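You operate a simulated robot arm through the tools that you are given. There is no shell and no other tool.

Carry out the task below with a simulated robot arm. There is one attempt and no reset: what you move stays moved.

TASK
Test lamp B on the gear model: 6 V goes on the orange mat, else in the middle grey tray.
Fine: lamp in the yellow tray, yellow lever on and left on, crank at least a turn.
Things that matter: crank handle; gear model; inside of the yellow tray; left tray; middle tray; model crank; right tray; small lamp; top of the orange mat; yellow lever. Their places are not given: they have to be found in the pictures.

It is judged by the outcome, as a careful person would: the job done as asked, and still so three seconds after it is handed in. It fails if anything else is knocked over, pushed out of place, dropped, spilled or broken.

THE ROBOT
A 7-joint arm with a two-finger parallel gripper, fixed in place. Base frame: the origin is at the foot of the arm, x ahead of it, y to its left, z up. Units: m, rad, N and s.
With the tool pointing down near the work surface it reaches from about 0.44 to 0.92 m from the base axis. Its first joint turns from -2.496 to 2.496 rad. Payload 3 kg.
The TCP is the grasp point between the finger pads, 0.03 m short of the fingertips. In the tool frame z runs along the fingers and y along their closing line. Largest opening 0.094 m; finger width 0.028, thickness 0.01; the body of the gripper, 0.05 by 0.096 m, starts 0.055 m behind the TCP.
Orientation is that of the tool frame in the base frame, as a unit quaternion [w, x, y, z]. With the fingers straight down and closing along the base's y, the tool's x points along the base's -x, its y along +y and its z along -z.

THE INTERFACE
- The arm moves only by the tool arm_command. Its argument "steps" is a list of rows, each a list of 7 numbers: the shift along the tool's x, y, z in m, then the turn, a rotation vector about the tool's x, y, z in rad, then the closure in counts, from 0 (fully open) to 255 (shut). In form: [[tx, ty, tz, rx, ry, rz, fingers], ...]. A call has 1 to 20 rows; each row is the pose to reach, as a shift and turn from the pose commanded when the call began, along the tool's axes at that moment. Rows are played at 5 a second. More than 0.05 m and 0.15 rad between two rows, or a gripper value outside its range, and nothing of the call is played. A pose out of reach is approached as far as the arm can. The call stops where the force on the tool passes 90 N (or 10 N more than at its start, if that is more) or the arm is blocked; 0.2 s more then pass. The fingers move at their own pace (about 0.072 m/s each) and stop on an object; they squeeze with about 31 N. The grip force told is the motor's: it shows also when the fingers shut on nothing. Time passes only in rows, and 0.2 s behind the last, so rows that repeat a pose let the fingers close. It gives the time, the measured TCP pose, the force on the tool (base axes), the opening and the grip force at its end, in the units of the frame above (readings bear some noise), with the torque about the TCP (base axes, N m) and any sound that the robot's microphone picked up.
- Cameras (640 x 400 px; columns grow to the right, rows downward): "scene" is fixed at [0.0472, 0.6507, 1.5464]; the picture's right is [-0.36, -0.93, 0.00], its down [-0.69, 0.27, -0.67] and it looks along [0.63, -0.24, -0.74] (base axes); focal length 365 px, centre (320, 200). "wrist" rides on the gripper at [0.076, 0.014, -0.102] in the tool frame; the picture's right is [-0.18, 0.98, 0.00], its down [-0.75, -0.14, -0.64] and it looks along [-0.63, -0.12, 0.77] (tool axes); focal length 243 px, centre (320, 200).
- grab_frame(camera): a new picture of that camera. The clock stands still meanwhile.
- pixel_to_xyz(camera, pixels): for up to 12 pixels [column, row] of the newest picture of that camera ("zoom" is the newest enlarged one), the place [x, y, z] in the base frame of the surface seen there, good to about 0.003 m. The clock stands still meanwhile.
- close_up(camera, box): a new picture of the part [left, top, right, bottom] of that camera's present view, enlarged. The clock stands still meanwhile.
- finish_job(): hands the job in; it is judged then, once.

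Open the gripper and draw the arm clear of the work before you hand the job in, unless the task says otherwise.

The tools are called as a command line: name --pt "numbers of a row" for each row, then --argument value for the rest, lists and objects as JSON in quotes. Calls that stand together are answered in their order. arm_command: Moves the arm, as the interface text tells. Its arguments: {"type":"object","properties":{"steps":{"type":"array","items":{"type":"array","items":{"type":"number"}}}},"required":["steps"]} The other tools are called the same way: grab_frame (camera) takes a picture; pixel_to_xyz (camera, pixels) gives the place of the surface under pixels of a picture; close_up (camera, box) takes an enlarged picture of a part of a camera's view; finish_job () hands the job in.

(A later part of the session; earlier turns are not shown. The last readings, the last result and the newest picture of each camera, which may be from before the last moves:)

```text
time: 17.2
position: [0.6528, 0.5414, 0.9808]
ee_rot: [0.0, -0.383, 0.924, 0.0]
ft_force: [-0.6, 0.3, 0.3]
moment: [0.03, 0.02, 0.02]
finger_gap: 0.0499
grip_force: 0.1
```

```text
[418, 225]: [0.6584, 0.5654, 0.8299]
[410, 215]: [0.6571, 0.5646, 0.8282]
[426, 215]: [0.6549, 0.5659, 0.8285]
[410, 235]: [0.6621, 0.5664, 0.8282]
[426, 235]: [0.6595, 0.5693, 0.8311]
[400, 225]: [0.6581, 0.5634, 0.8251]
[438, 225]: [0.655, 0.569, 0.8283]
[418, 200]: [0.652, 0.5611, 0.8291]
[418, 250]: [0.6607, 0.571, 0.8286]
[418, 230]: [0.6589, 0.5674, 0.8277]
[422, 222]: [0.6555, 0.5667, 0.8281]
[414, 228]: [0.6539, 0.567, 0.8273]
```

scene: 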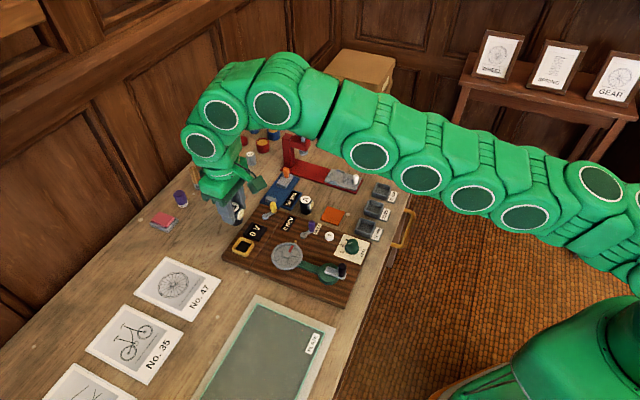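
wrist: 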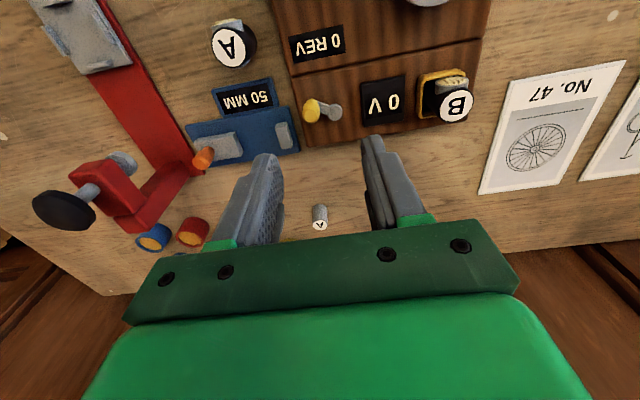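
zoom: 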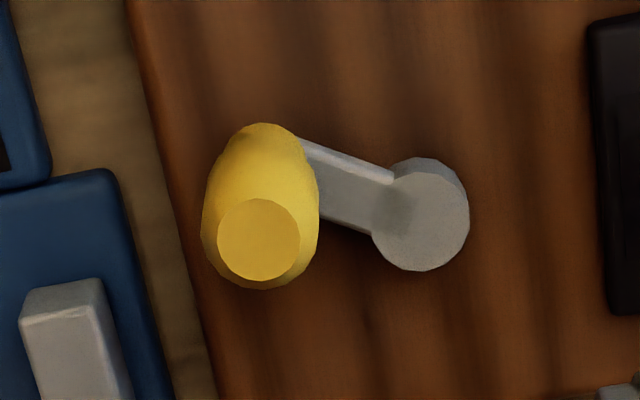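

Averaged: handle centre (0.663, 0.541), pivot (0.657, 0.566), so the lever points about 30° to one side of the board axis and should swing towards +Y of the board (base +x+y). I close the fingers and come down on the near side of the handle.

arm_command --pt "0.012 -0.004 0 0 0 0 200" --pt "0.0233 -0.0078 0 0 0 0 255" --pt "0.0233 -0.0078 0.03 0 0 0 255" --pt "0.0233 -0.0078 0.06 0 0 0 255" --pt "0.0233 -0.0078 0.085 0 0 0 255" --pt "0.0233 -0.0078 0.1 0 0 0 255" --pt "0.0233 -0.0078 0.1 0 0 0 255"

close_up --camera "scene" --box '[240, 180, 320, 230]'

grab_frame --camera "wrist"

```text
time: 18.8
position: [0.6412, 0.5221, 0.8796]
ee_rot: [0.0, -0.382, 0.924, -0.001]
ft_force: [0.2, -0.5, 0.5]
moment: [0.03, -0.01, -0.01]
finger_gap: 0.0
grip_force: 31.0
```

```text
8.00 times, centred on (280, 205) of scene
```

zoom: 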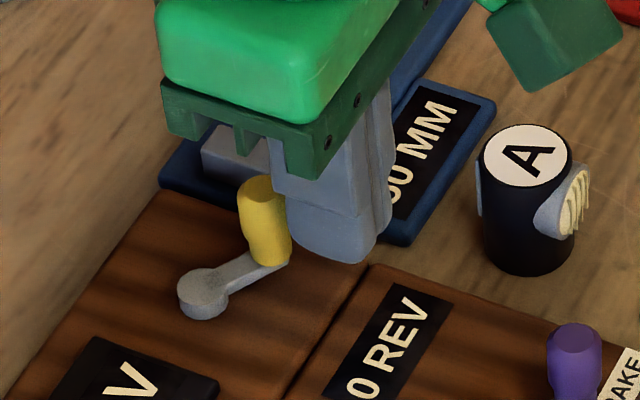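

```text
taken
```

wrist: 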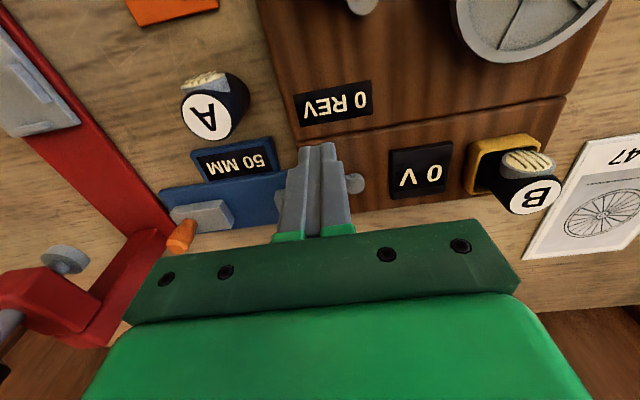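

The closed fingers are just on the near side of the handle. I lower 12 mm more and begin pushing along −tool x in small steps.

arm_command --pt "0 0 0.006 0 0 0 255" --pt "0 0 0.012 0 0 0 255" --pt "-0.003 0 0.012 0 0 0 255" --pt "-0.006 0 0.012 0 0 0 255" --pt "-0.009 0 0.012 0 0 0 255" --pt "-0.012 0 0.012 0 0 0 255"

close_up --camera "scene" --box '[240, 180, 320, 230]'

```text
time: 20.2
position: [0.6512, 0.5295, 0.8684]
ee_rot: [-0.001, -0.383, 0.924, 0.0]
ft_force: [0.6, -0.6, -0.2]
moment: [-0.03, 0.02, 0.01]
finger_gap: 0.0
grip_force: 30.9
```

```text
8.00 times, centred on (280, 205) of scene
```

zoom: 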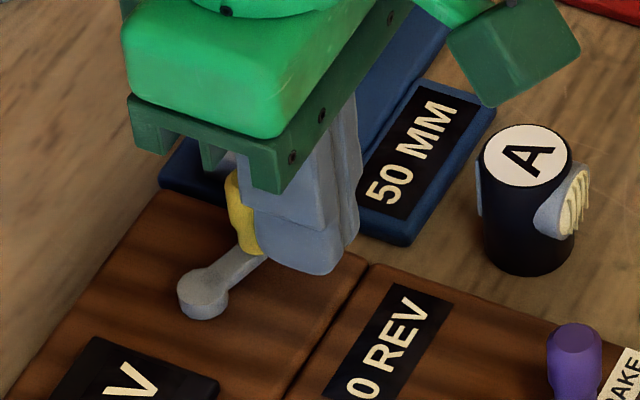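

The finger has reached the handle with negligible force. I keep pushing another 14 mm in 2–3 mm steps.

arm_command --pt "-0.003 0 0 0 0 0 255" --pt "-0.006 0 0 0 0 0 255" --pt "-0.009 0 0 0 0 0 255" --pt "-0.012 0 0 0 0 0 255" --pt "-0.014 0 0 0 0 0 255"

close_up --camera "scene" --box '[240, 180, 320, 230]'

grab_frame --camera "wrist"

```text
time: 21.4
position: [0.6617, 0.5413, 0.8685]
ee_rot: [0.001, -0.382, 0.924, 0.0]
ft_force: [-0.6, -0.5, 0.3]
moment: [-0.01, 0.03, 0.0]
finger_gap: 0.0
grip_force: 31.1
```

```text
8.00 times, centred on (280, 205) of scene
```

zoom: 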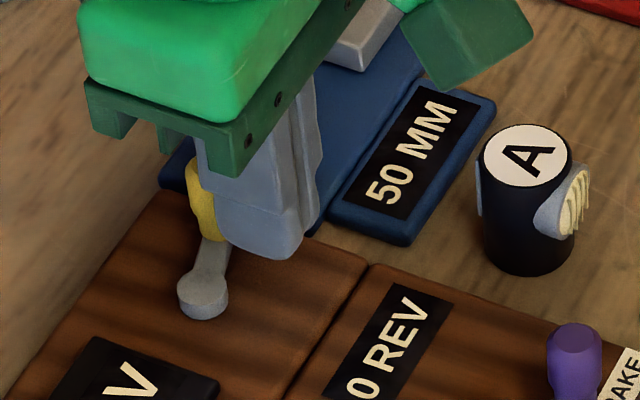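

```text
taken
```

wrist: 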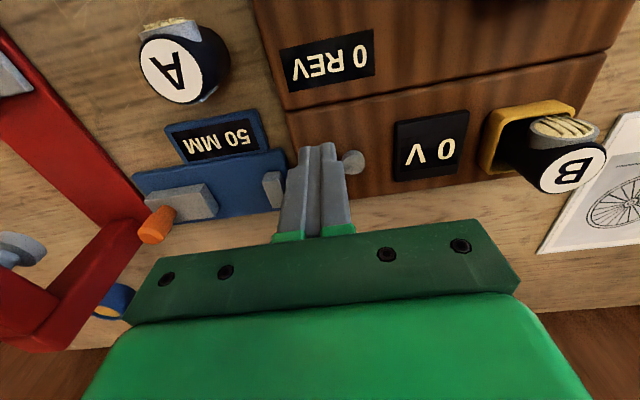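

The lever is swinging freely with the push. I continue another 8 mm carefully.

arm_command --pt "-0.002 0 0 0 0 0 255" --pt "-0.004 0 0 0 0 0 255" --pt "-0.006 0 0 0 0 0 255" --pt "-0.008 0 0 0 0 0 255"

close_up --camera "scene" --box '[240, 180, 320, 230]'

```text
time: 22.4
position: [0.6665, 0.544, 0.8682]
ee_rot: [-0.002, -0.383, 0.924, 0.0]
ft_force: [-37.1, -35.6, 17.0]
moment: [-0.6, 0.39, -0.02]
finger_gap: 0.0
grip_force: 30.9
```

```text
8.00 times, centred on (280, 205) of scene
```

zoom: 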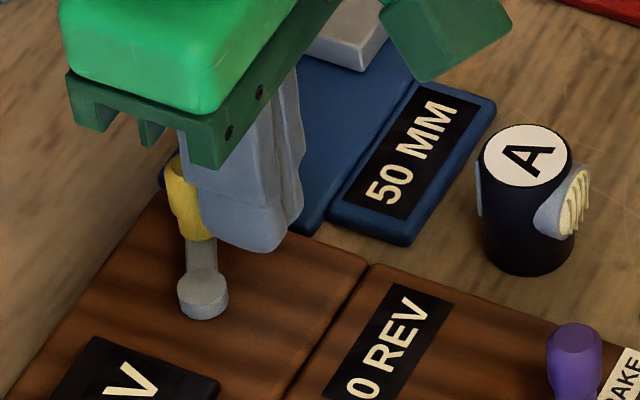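

The lever hit its end stop (≈50 N). I back off and rise to see whether it stays and what the display shows.

arm_command --pt "0.004 0 0 0 0 0 255" --pt "0.012 0 0 0 0 0 255" --pt "0.02 0 0 0 0 0 255" --pt "0.02 0 -0.03 0 0 0 255" --pt "0.02 0 -0.07 0 0 0 255" --pt "0.02 0 -0.11 0 0 0 255" --pt "0.02 0 -0.11 0 0 0 255"

close_up --camera "scene" --box '[220, 180, 316, 260]'

grab_frame --camera "wrist"

```text
time: 24.0
position: [0.6539, 0.5312, 0.9817]
ee_rot: [-0.001, -0.382, 0.924, 0.0]
ft_force: [-0.7, -0.8, -0.3]
moment: [0.01, -0.02, -0.04]
finger_gap: 0.0
grip_force: 31.0
```

```text
5.00 times, centred on (268, 220) of scene
```

zoom: 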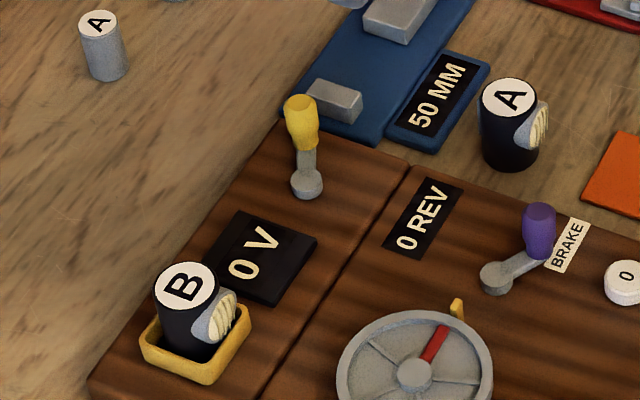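

```text
taken
```

wrist: 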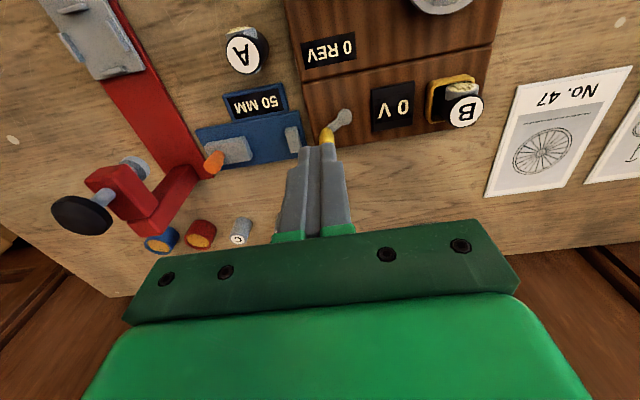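

The yellow lever stayed thrown; the display still reads 0 V as nothing turns yet. Next the crank: I move above its handle at about (0.419, 0.458) with the fingers opened to 40 mm.

arm_command --pt "0.02 0.01 0 0 0 0 200" --pt "0.055 0.03 0 0 0 0 146" --pt "0.097 0.051 0 0 0 0 146" --pt "0.14 0.074 0 0 0 0 146" --pt "0.18 0.095 0 0 0 0 146" --pt "0.207 0.109 0 0 0 0 146" --pt "0.2177 0.115 0 0 0 0 146" --pt "0.2177 0.115 0 0 0 0 146"

grab_frame --camera "wrist"

grab_frame --camera "scene"

```text
time: 25.8
position: [0.4179, 0.4596, 0.9788]
ee_rot: [-0.001, -0.382, 0.924, 0.0]
ft_force: [0.2, -0.9, -0.2]
moment: [0.01, -0.01, -0.02]
finger_gap: 0.0401
grip_force: 0.1
```

```text
taken
```

wrist: 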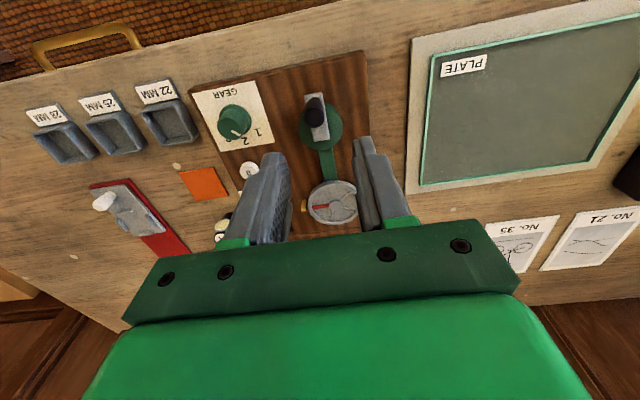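

```text
taken
```

scene: 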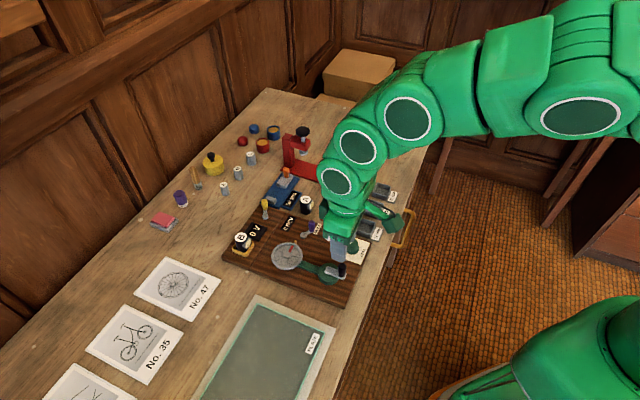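

The crank is in the wrist view at (318,115). I zoom in to refine handle and pivot positions.

close_up --camera "wrist" --box '[272, 80, 368, 160]'

pixel_to_xyz --camera "wrist" --pixels '[[315, 106], [314, 104], [316, 108], [313, 106], [317, 106], [315, 110], [320, 125], [320, 130], [322, 135], [312, 130], [330, 130], [324, 140]]'

```text
5.00 times, centred on (320, 120) of wrist
```

zoom: 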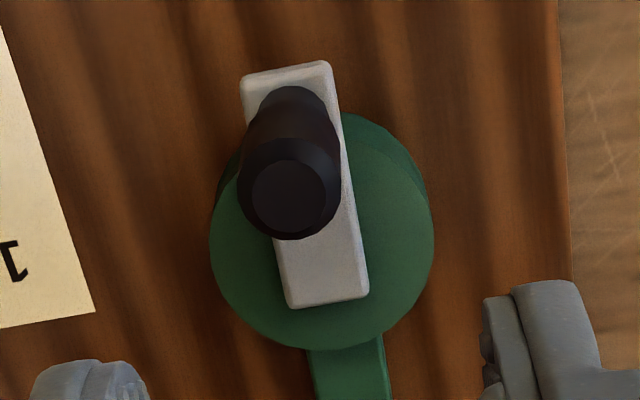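

```text
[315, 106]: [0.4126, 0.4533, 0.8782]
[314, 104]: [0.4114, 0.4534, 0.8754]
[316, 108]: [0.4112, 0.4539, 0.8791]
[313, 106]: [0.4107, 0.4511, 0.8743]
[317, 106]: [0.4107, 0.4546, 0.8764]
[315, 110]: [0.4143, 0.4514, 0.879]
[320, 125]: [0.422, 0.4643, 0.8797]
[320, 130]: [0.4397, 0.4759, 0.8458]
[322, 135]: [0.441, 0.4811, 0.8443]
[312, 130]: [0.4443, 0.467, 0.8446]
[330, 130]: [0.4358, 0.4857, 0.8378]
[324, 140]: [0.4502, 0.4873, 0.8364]
```

I query the handle's top circle (zoom ≈(290,195)) and arm ends to cross-check.

pixel_to_xyz --camera "zoom" --pixels '[[290, 195], [275, 195], [305, 195], [290, 180], [290, 210], [280, 185], [300, 205], [280, 205], [300, 185], [265, 195], [315, 195], [290, 225]]'

pixel_to_xyz --camera "zoom" --pixels '[[290, 75], [325, 75], [250, 85], [292, 295], [358, 285], [325, 290], [225, 230], [425, 230], [320, 335], [240, 280], [400, 280], [350, 340]]'

```text
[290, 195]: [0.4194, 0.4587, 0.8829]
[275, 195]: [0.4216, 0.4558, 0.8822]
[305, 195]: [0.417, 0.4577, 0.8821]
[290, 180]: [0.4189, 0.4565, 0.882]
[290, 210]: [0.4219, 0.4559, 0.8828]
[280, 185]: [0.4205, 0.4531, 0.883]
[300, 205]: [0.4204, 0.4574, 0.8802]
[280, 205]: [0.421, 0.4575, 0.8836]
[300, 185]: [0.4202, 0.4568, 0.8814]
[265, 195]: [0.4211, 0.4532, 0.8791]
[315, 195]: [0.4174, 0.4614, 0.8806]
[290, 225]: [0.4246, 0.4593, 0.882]
```

```text
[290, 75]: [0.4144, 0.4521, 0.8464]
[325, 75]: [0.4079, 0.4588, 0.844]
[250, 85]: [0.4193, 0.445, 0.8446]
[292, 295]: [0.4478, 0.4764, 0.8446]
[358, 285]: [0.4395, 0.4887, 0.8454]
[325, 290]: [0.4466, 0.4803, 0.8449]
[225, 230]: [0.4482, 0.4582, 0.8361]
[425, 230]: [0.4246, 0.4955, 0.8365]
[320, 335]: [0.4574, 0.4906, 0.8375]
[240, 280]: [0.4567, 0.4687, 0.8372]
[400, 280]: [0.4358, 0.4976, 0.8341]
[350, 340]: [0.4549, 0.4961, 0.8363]
```

Handle top centre ≈(0.420, 0.4566), about 4 mm in −tool y from the TCP. I shift, lower over the handle to z≈0.881 and check.

arm_command --pt "0.0007 -0.0045 0.03 0 0 0 146" --pt "0.0007 -0.0045 0.065 0 0 0 146" --pt "0.0007 -0.0045 0.09 0 0 0 146" --pt "0.0007 -0.0045 0.098 0 0 0 146" --pt "0.0007 -0.0045 0.098 0 0 0 146"

grab_frame --camera "wrist"

close_up --camera "scene" --box '[300, 225, 380, 295]'

```text
time: 27.0
position: [0.4211, 0.4556, 0.8799]
ee_rot: [0.0, -0.383, 0.924, 0.0]
ft_force: [0.2, 1.1, 0.5]
moment: [0.0, 0.03, -0.01]
finger_gap: 0.0398
grip_force: 0.1
```

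```text
taken
```

wrist: 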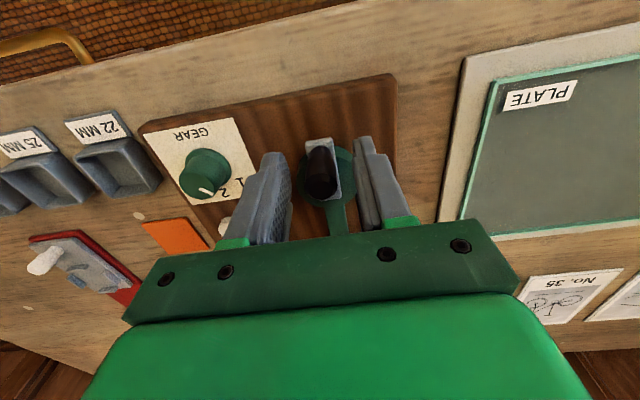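

```text
5.71 times, centred on (340, 260) of scene
```

zoom: 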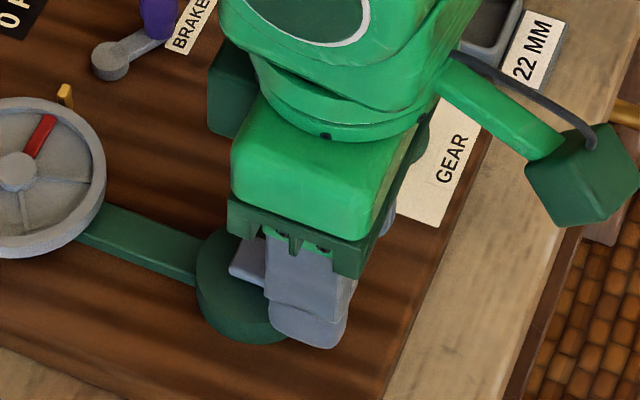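

The handle top at (321,185) coincides with the grasp point. I close the fingers on it.

arm_command --pt "0 0 0 0 0 0 180" --pt "0 0 0 0 0 0 220" --pt "0 0 0 0 0 0 255" --pt "0 0 0 0 0 0 255"

close_up --camera "wrist" --box '[250, 130, 394, 230]'

```text
time: 28.0
position: [0.4214, 0.4567, 0.8806]
ee_rot: [0.001, -0.382, 0.924, 0.0]
ft_force: [0.1, 1.1, -0.1]
moment: [0.21, 0.18, -0.04]
finger_gap: 0.0176
grip_force: 44.7
```

```text
4.00 times, centred on (322, 180) of wrist
```

zoom: 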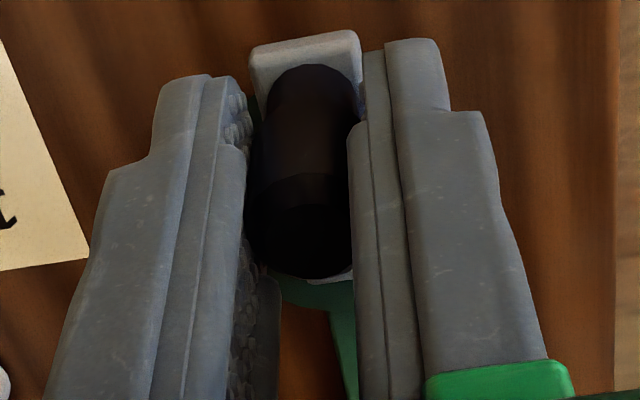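

Handle gripped (17.6 mm). I try the first 30° clockwise seen from above, following an arc of radius 31 mm about the pivot, and watch the forces.

arm_command --pt "-0.0005 0.0054 0 0 0 0 255" --pt "-0.0019 0.0106 0 0 0 0 255" --pt "-0.0042 0.0155 0 0 0 0 255" --pt "-0.0042 0.0155 0 0 0 0 255"

close_up --camera "scene" --box '[225, 200, 385, 300]'

close_up --camera "wrist" --box '[250, 130, 394, 230]'

```text
time: 29.0
position: [0.413, 0.4687, 0.8802]
ee_rot: [0.0, -0.382, 0.924, 0.0]
ft_force: [16.5, 4.7, -33.0]
moment: [0.51, -0.23, -0.02]
finger_gap: 0.0173
grip_force: 44.9
```

```text
4.00 times, centred on (305, 250) of scene
```

zoom: 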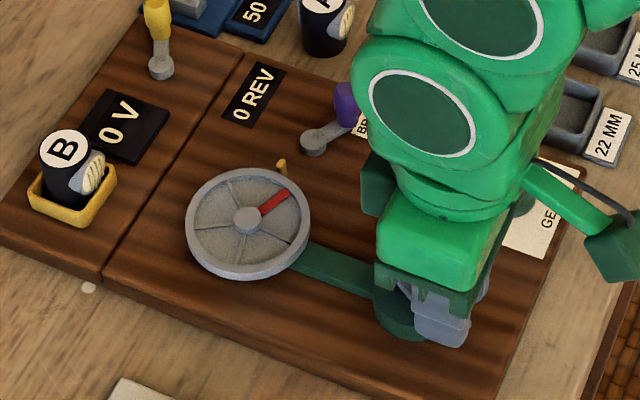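

```text
4.00 times, centred on (322, 180) of wrist
```

zoom: 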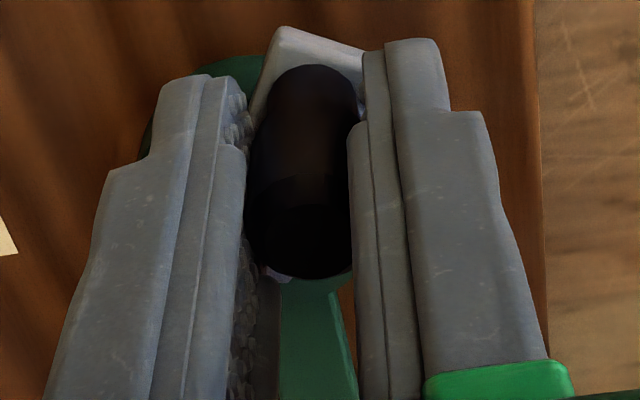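

The crank turns (wheel's red spoke moved) with an inward pull of ≈17 N, so my arc centre is ~2 mm off in tool y. I correct the centre and go on to about 90°.

arm_command --pt "-0.0048 0.0041 0 0 0 0 255" --pt "-0.0112 0.009 0 0 0 0 255" --pt "-0.0187 0.0121 0 0 0 0 255" --pt "-0.0268 0.0132 0 0 0 0 255" --pt "-0.0268 0.0132 0 0 0 0 255"

close_up --camera "wrist" --box '[250, 130, 394, 230]'

close_up --camera "scene" --box '[225, 200, 385, 300]'

```text
time: 30.2
position: [0.4212, 0.4983, 0.8806]
ee_rot: [-0.001, -0.382, 0.924, -0.001]
ft_force: [-34.4, 32.9, -28.1]
moment: [-0.04, 0.04, 0.03]
finger_gap: 0.0176
grip_force: 45.0
```

```text
4.00 times, centred on (322, 180) of wrist
```

zoom: 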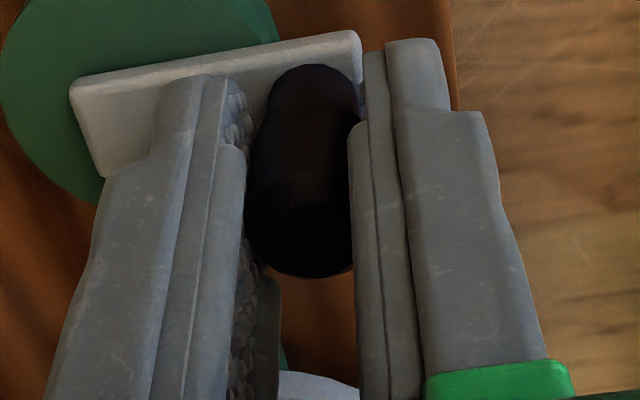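

```text
4.00 times, centred on (305, 250) of scene
```

zoom: 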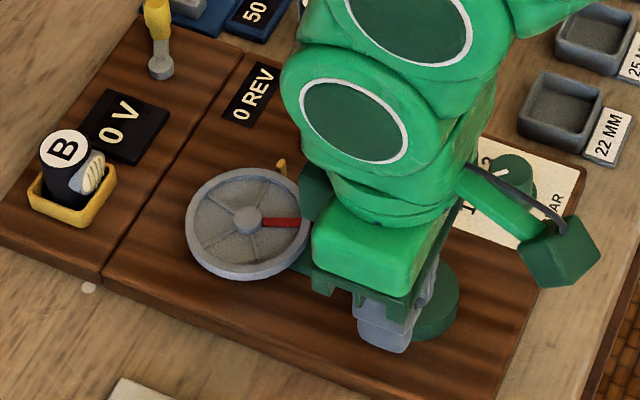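

The crank is at ≈90°; an outward push of ≈48 N tells me the true radius is nearer 33 mm. I update the arc (centre and radius) and continue to 180°.

arm_command --pt "-0.002 0.002 0 0 0 0 255" --pt "-0.0106 0.0009 0 0 0 0 255" --pt "-0.0186 -0.0025 0 0 0 0 255" --pt "-0.0255 -0.0077 0 0 0 0 255" --pt "-0.0308 -0.0146 0 0 0 0 255" --pt "-0.0341 -0.0226 0 0 0 0 255" --pt "-0.0352 -0.0312 0 0 0 0 255"

close_up --camera "wrist" --box '[250, 130, 394, 230]'

close_up --camera "scene" --box '[225, 200, 385, 300]'

```text
time: 31.8
position: [0.4678, 0.4996, 0.881]
ee_rot: [-0.001, -0.383, 0.924, -0.001]
ft_force: [-44.7, -39.7, -0.9]
moment: [-0.38, 0.45, -0.01]
finger_gap: 0.0175
grip_force: 45.4
```

```text
4.00 times, centred on (322, 180) of wrist
```

zoom: 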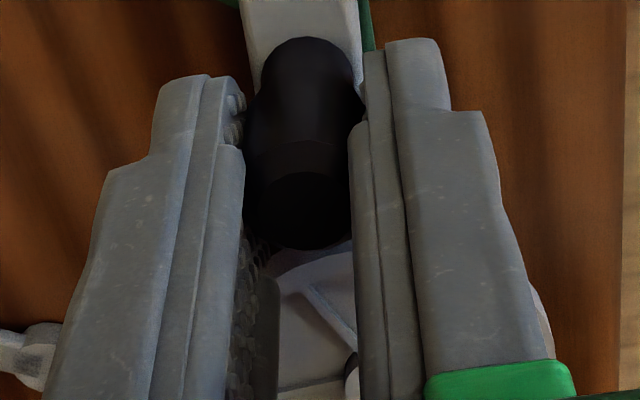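

```text
4.00 times, centred on (305, 250) of scene
```

zoom: 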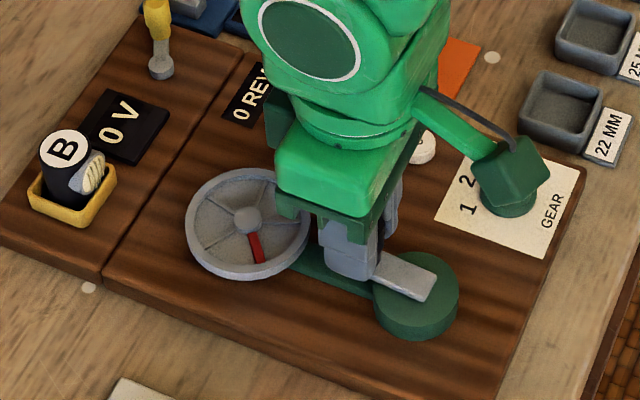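

At 180° the handle slipped ≈5 mm along the pads (force ≈60 N), so the radius is nearer 29–30 mm. I open slightly, recentre the gripper on the handle (+8 mm tool x) and look.

arm_command --pt "0 0 0 0 0 0 184" --pt "0 0 0 0 0 0 184" --pt "0.004 0 0 0 0 0 184" --pt "0.008 0 0 0 0 0 184" --pt "0.008 0 0 0 0 0 184"

close_up --camera "wrist" --box '[250, 130, 394, 230]'

close_up --camera "scene" --box '[225, 200, 385, 300]'

```text
time: 33.0
position: [0.4629, 0.4948, 0.8811]
ee_rot: [0.0, -0.383, 0.924, 0.0]
ft_force: [0.2, -0.2, -0.8]
moment: [0.02, -0.01, 0.0]
finger_gap: 0.026
grip_force: 0.0
```

```text
4.00 times, centred on (322, 180) of wrist
```

zoom: 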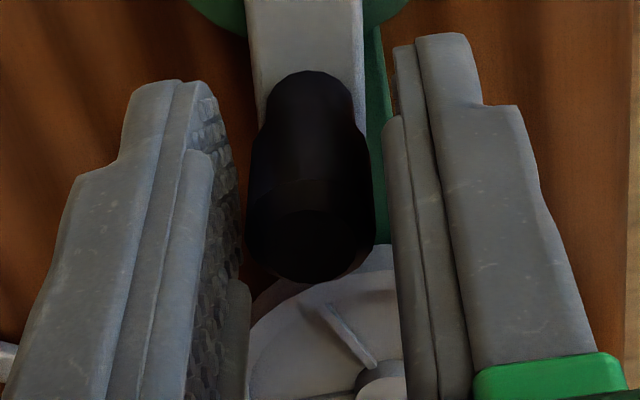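

```text
4.00 times, centred on (305, 250) of scene
```

zoom: 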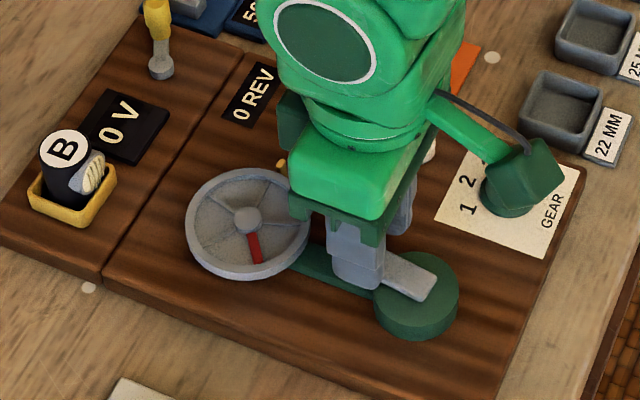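

The handle is again at the grasp point. I close and continue the arc (r ≈ 29.5 mm) from 180° to 270°.

arm_command --pt "0 0 0 0 0 0 220" --pt "0 0 0 0 0 0 255" --pt "0 0 0 0 0 0 255" --pt "0.0017 -0.0063 0 0 0 0 255" --pt "0.0052 -0.0131 0 0 0 0 255" --pt "0.0104 -0.0188 0 0 0 0 255" --pt "0.0169 -0.0229 0 0 0 0 255" --pt "0.0243 -0.0253 0 0 0 0 255" --pt "0.0294 -0.0257 0 0 0 0 255"

close_up --camera "wrist" --box '[250, 130, 394, 230]'

close_up --camera "scene" --box '[225, 200, 385, 300]'

```text
time: 35.0
position: [0.4623, 0.4544, 0.8813]
ee_rot: [0.001, -0.383, 0.924, -0.001]
ft_force: [24.8, -24.3, 36.5]
moment: [0.29, -0.33, -0.05]
finger_gap: 0.0177
grip_force: 45.0
```

```text
4.00 times, centred on (322, 180) of wrist
```

zoom: 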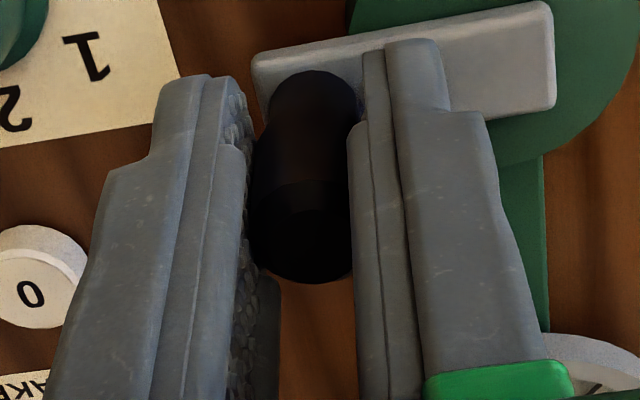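

```text
4.00 times, centred on (305, 250) of scene
```

zoom: 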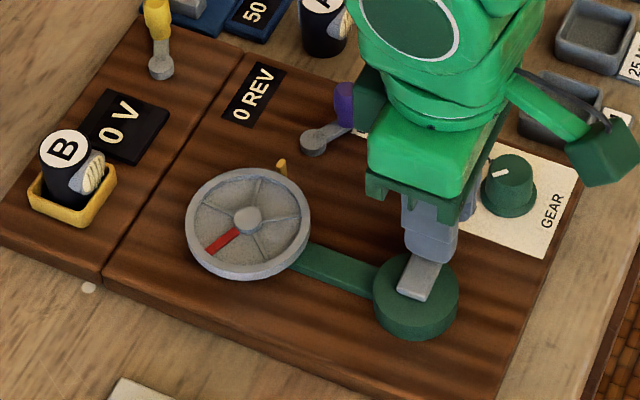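

At 270° a mild outward push shows r ≈ 30 mm. I refine the circle and carry on past the full turn to 390°.

arm_command --pt "-0.0003 -0.0014 0 0 0 0 255" --pt "0.0075 -0.0004 0 0 0 0 255" --pt "0.0148 0.0026 0 0 0 0 255" --pt "0.021 0.0074 0 0 0 0 255" --pt "0.0258 0.0137 0 0 0 0 255" --pt "0.0289 0.021 0 0 0 0 255" --pt "0.0299 0.0288 0 0 0 0 255" --pt "0.0289 0.0366 0 0 0 0 255" --pt "0.0258 0.0439 0 0 0 0 255"

close_up --camera "wrist" --box '[250, 130, 394, 230]'

close_up --camera "scene" --box '[225, 200, 385, 300]'

```text
time: 37.0
position: [0.4118, 0.4701, 0.881]
ee_rot: [0.001, -0.383, 0.924, 0.0]
ft_force: [0.9, 0.9, -3.2]
moment: [0.5, -0.1, 0.02]
finger_gap: 0.0174
grip_force: 45.2
```

```text
4.00 times, centred on (322, 180) of wrist
```

zoom: 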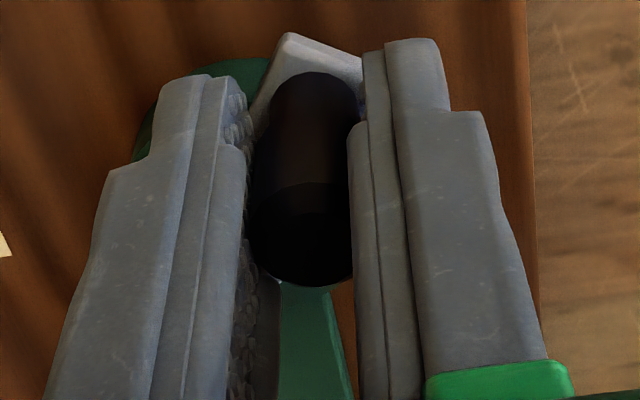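

```text
4.00 times, centred on (305, 250) of scene
```

zoom: 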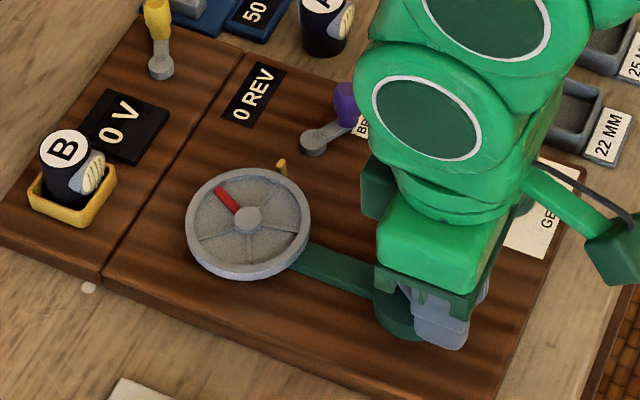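

Forces are almost nil now and the crank has done 390°, while the wheel (red spoke) has turned only ≈¾+ of a turn. I keep cranking to about 510° so that the wheel passes its pointer.

arm_command --pt "-0.0048 0.0063 0 0 0 0 255" --pt "-0.011 0.0111 0 0 0 0 255" --pt "-0.0183 0.0141 0 0 0 0 255" --pt "-0.0261 0.0151 0 0 0 0 255" --pt "-0.0339 0.0141 0 0 0 0 255" --pt "-0.0412 0.0111 0 0 0 0 255" --pt "-0.0475 0.0063 0 0 0 0 255" --pt "-0.0523 0 0 0 0 0 255"

close_up --camera "scene" --box '[225, 200, 385, 300]'

close_up --camera "wrist" --box '[250, 130, 394, 230]'

```text
time: 38.8
position: [0.4484, 0.5047, 0.8795]
ee_rot: [-0.001, -0.382, 0.924, -0.001]
ft_force: [-5.5, -20.7, -30.1]
moment: [0.38, -0.13, 0.0]
finger_gap: 0.0174
grip_force: 45.1
```

```text
4.00 times, centred on (305, 250) of scene
```

zoom: 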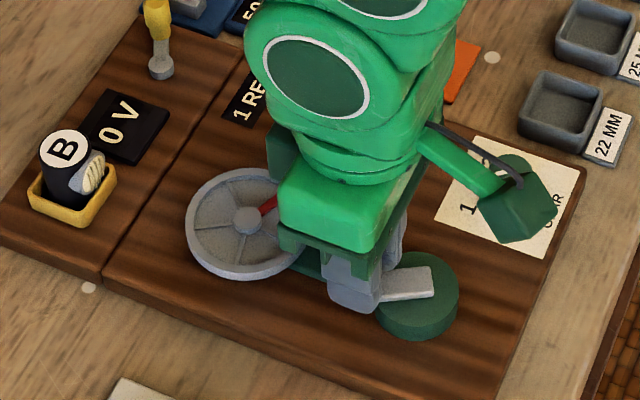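

```text
4.00 times, centred on (322, 180) of wrist
```

zoom: 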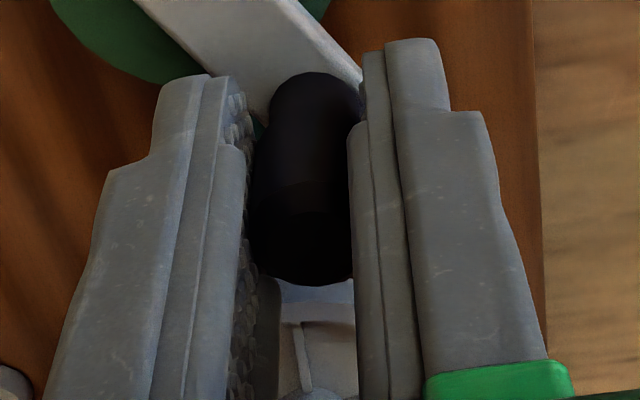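

The counter now reads "1 RE…", but the volt display seems still 0 V. I zoom on the display to be sure.

close_up --camera "scene" --box '[228, 195, 292, 255]'

grab_frame --camera "scene"

```text
6.67 times, centred on (260, 225) of scene
```

zoom: 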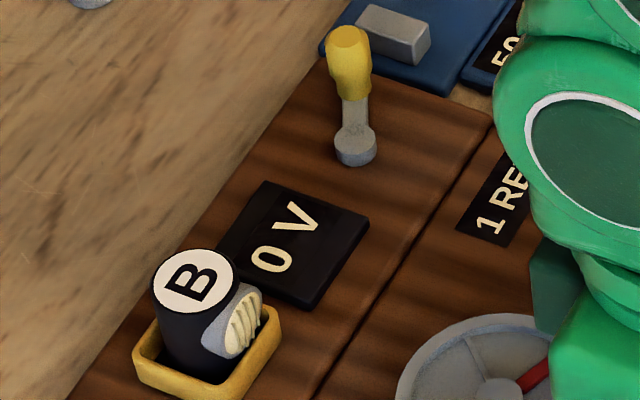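

```text
taken
```

scene: 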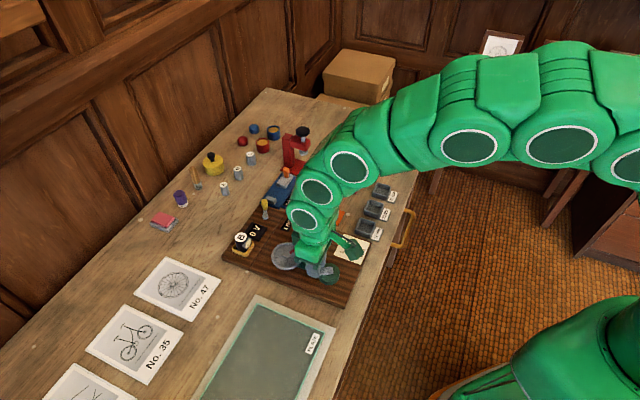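

The volts still read 0 after 1 REV; perhaps the reading needs a faster or further turn. I crank on at double speed (30° per row) for 1⅓ turns, ending where the displays are unobstructed.

arm_command --pt "-0.004 -0.0151 0 0 0 0 255" --pt "0 -0.0302 0 0 0 0 255" --pt "0.0111 -0.0413 0 0 0 0 255" --pt "0.0262 -0.0453 0 0 0 0 255" --pt "0.0413 -0.0413 0 0 0 0 255" --pt "0.0524 -0.0302 0 0 0 0 255" --pt "0.0564 -0.0151 0 0 0 0 255" --pt "0.0524 0 0 0 0 0 255" --pt "0.0413 0.0111 0 0 0 0 255" --pt "0.0262 0.0151 0 0 0 0 255" --pt "0.0111 0.0111 0 0 0 0 255" --pt "0 0 0 0 0 0 255" --pt "-0.004 -0.0151 0 0 0 0 255" --pt "0 -0.0302 0 0 0 0 255" --pt "0.0111 -0.0413 0 0 0 0 255" --pt "0.0262 -0.0453 0 0 0 0 255"

close_up --camera "scene" --box '[225, 200, 385, 300]'

close_up --camera "wrist" --box '[250, 130, 394, 230]'

```text
time: 42.2
position: [0.4626, 0.455, 0.8818]
ee_rot: [0.0, -0.382, 0.924, 0.001]
ft_force: [7.3, -6.7, 3.5]
moment: [-0.59, 0.82, 0.0]
finger_gap: 0.0177
grip_force: 45.0
```

```text
4.00 times, centred on (305, 250) of scene
```

zoom: 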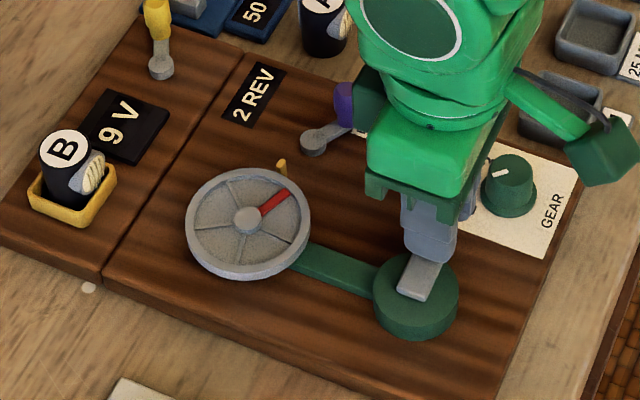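

```text
4.00 times, centred on (322, 180) of wrist
```

zoom: 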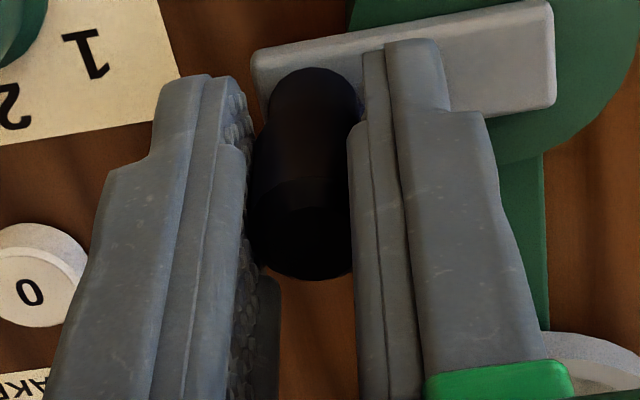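

The display has changed, apparently to "9 V" with "2 REV". I zoom in to read the digit with certainty (9 versus 6).

close_up --camera "scene" --box '[236, 218, 276, 243]'

close_up --camera "scene" --box '[270, 208, 310, 233]'

```text
16.00 times, centred on (256, 230) of scene
```

zoom: 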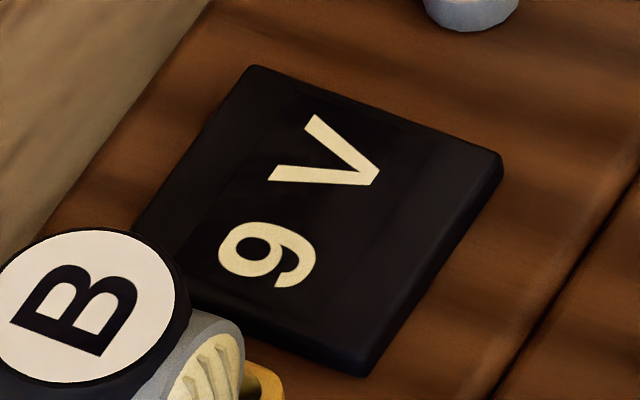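

```text
16.00 times, centred on (290, 220) of scene
```

zoom: 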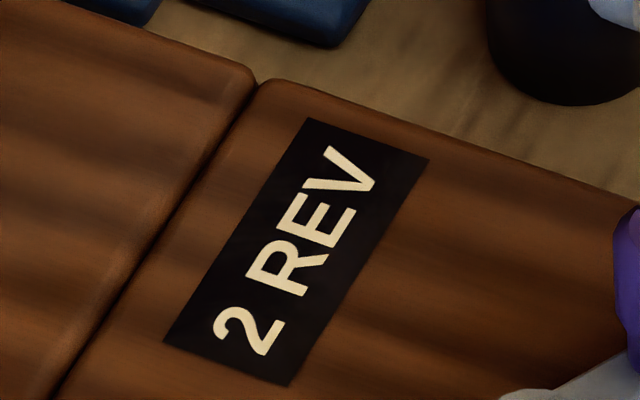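

In the text's own direction (left-to-right running up-right, V's apex at the bottom right) the closed loop is on top: it reads 9 V. I hold still for a second to see if the reading is steady.

arm_command --pt "0 0 0 0 0 0 255" --pt "0 0 0 0 0 0 255" --pt "0 0 0 0 0 0 255" --pt "0 0 0 0 0 0 255" --pt "0 0 0 0 0 0 255"

close_up --camera "scene" --box '[225, 195, 305, 255]'

```text
time: 43.4
position: [0.4613, 0.4545, 0.8824]
ee_rot: [0.001, -0.382, 0.924, 0.001]
ft_force: [13.6, -12.6, 21.0]
moment: [0.21, -0.04, 0.0]
finger_gap: 0.0174
grip_force: 45.1
```

```text
6.67 times, centred on (265, 225) of scene
```

zoom: 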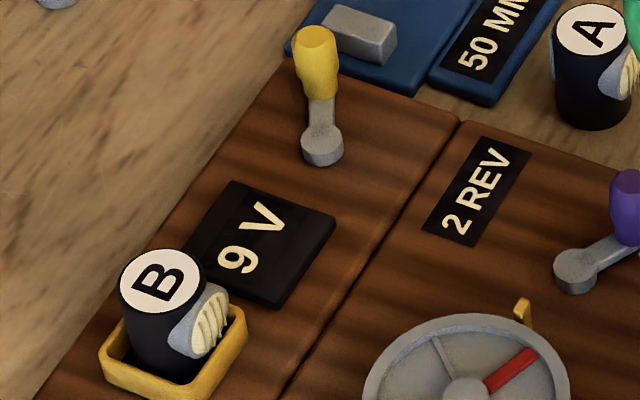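

The reading stays at 9 V. To be careful I make one more full turn at a different, slower speed and see whether it still says 9 V.

arm_command --pt "0.0103 0.0018 0 0 0 0 255" --pt "0.0194 0.0071 0 0 0 0 255" --pt "0.0262 0.0151 0 0 0 0 255" --pt "0.0297 0.025 0 0 0 0 255" --pt "0.0297 0.0354 0 0 0 0 255" --pt "0.0262 0.0453 0 0 0 0 255" --pt "0.0194 0.0533 0 0 0 0 255" --pt "0.0103 0.0586 0 0 0 0 255" --pt "0 0.0604 0 0 0 0 255" --pt "-0.0103 0.0586 0 0 0 0 255" --pt "-0.0194 0.0533 0 0 0 0 255" --pt "-0.0262 0.0453 0 0 0 0 255" --pt "-0.0297 0.0354 0 0 0 0 255" --pt "-0.0297 0.025 0 0 0 0 255" --pt "-0.0262 0.0151 0 0 0 0 255" --pt "-0.0194 0.0071 0 0 0 0 255" --pt "-0.0103 0.0018 0 0 0 0 255" --pt "0 0 0 0 0 0 255"

close_up --camera "scene" --box '[225, 200, 385, 300]'

close_up --camera "scene" --box '[236, 218, 276, 243]'

```text
time: 47.2
position: [0.4633, 0.4552, 0.88]
ee_rot: [0.001, -0.383, 0.924, 0.001]
ft_force: [-10.7, 10.0, 34.8]
moment: [-0.27, -0.03, 0.02]
finger_gap: 0.0175
grip_force: 45.6
```

```text
4.00 times, centred on (305, 250) of scene
```

zoom: 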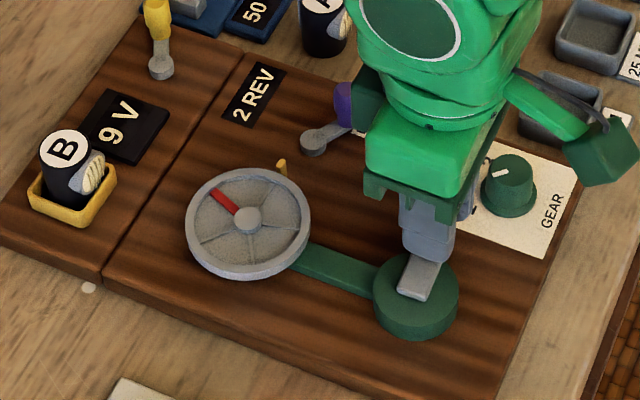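

```text
16.00 times, centred on (256, 230) of scene
```

zoom: 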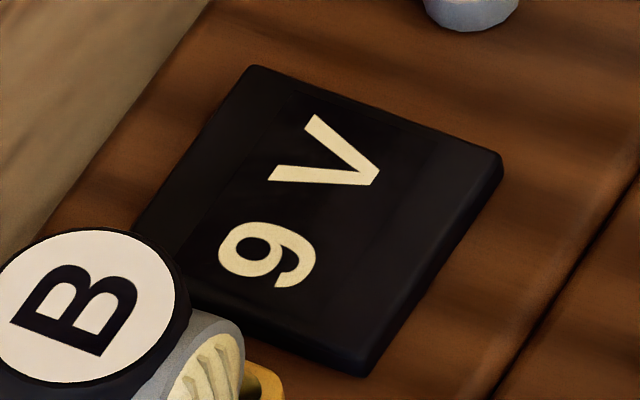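

Still 9 V, so lamp B is not a 6 V lamp: it goes into the middle grey tray (25 MM). I release the crank handle, rise straight up and return above lamp B.

arm_command --pt "0 0 0 0 0 0 160" --pt "0 0 0 0 0 0 160" --pt "0 0 -0.02 0 0 0 160" --pt "0 0 -0.06 0 0 0 160" --pt "0 0 -0.1 0 0 0 130" --pt "-0.02 0.004 -0.115 0 0 0 119" --pt "-0.06 0.013 -0.115 0 0 0 119" --pt "-0.1 0.021 -0.115 0 0 0 119" --pt "-0.14 0.03 -0.115 0 0 0 119" --pt "-0.18 0.0385 -0.115 0 0 0 119" --pt "-0.205 0.044 -0.115 0 0 0 119" --pt "-0.214 0.0457 -0.115 0 0 0 119" --pt "-0.214 0.0457 -0.115 0 0 0 119"

grab_frame --camera "wrist"

grab_frame --camera "scene"

```text
time: 50.0
position: [0.5804, 0.6367, 0.9974]
ee_rot: [0.0, -0.382, 0.924, 0.0]
ft_force: [0.2, -1.0, 0.0]
moment: [0.01, 0.01, 0.02]
finger_gap: 0.0499
grip_force: 0.1
```

```text
taken
```

wrist: 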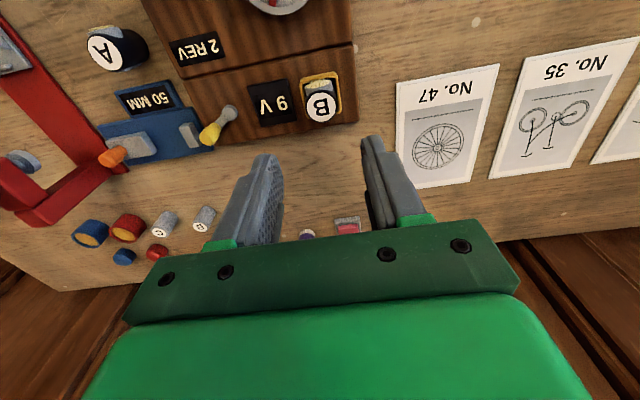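

```text
taken
```

scene: 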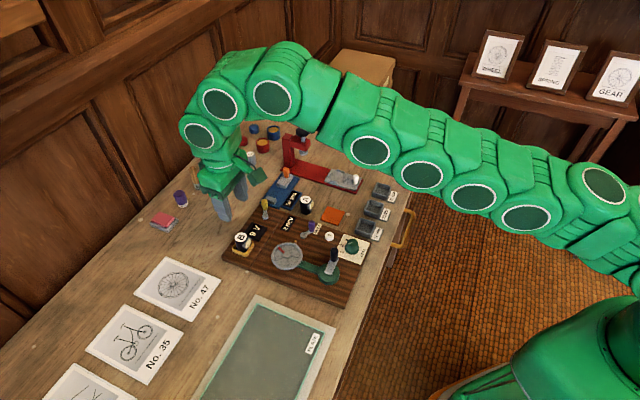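

I am above lamp B (label at (320,106) in the wrist view). I lower to just above its top and check alignment.

arm_command --pt "0 0 0.03 0 0 0 119" --pt "0 0 0.06 0 0 0 119" --pt "0 0 0.085 0 0 0 119" --pt "0 0 0.09 0 0 0 119" --pt "0 0 0.09 0 0 0 119"

grab_frame --camera "wrist"

close_up --camera "scene" --box '[210, 215, 274, 255]'

```text
time: 51.2
position: [0.5817, 0.6384, 0.905]
ee_rot: [0.0, -0.382, 0.924, 0.0]
ft_force: [-0.8, 0.3, -0.2]
moment: [-0.01, 0.01, -0.01]
finger_gap: 0.0499
grip_force: 0.0
```

```text
taken
```

wrist: 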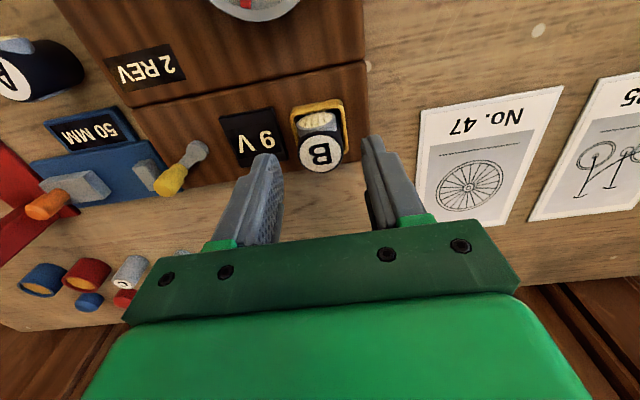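

```text
10.00 times, centred on (242, 235) of scene
```

zoom: 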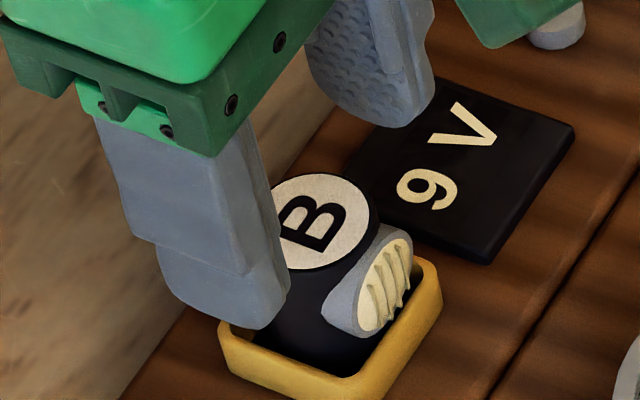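

The fingers straddle lamp B with even clearance. I lower to the previous grasp height (z≈0.871) and close.

arm_command --pt "0 0 0.015 0 0 0 119" --pt "0 0 0.028 0 0 0 119" --pt "0 0 0.035 0 0 0 119" --pt "0 0 0.035 0 0 0 119" --pt "0 0 0.035 0 0 0 160" --pt "0 0 0.035 0 0 0 255" --pt "0 0 0.035 0 0 0 255" --pt "0 0 0.035 0 0 0 255"

close_up --camera "wrist" --box '[250, 110, 394, 210]'

```text
time: 53.0
position: [0.58, 0.639, 0.8696]
ee_rot: [0.0, -0.382, 0.924, -0.001]
ft_force: [-0.3, 0.7, 0.4]
moment: [0.02, -0.01, 0.01]
finger_gap: 0.03
grip_force: 30.8
```

```text
4.00 times, centred on (322, 160) of wrist
```

zoom: 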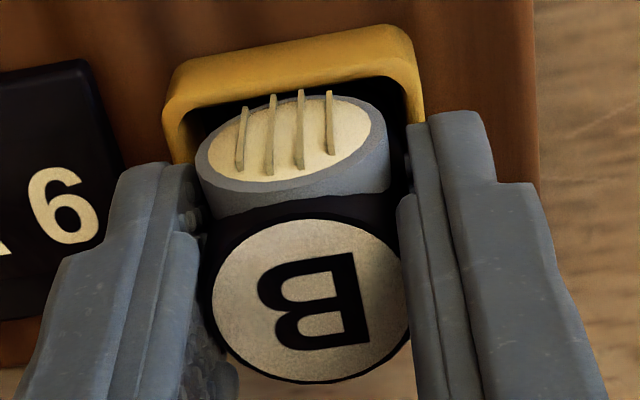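

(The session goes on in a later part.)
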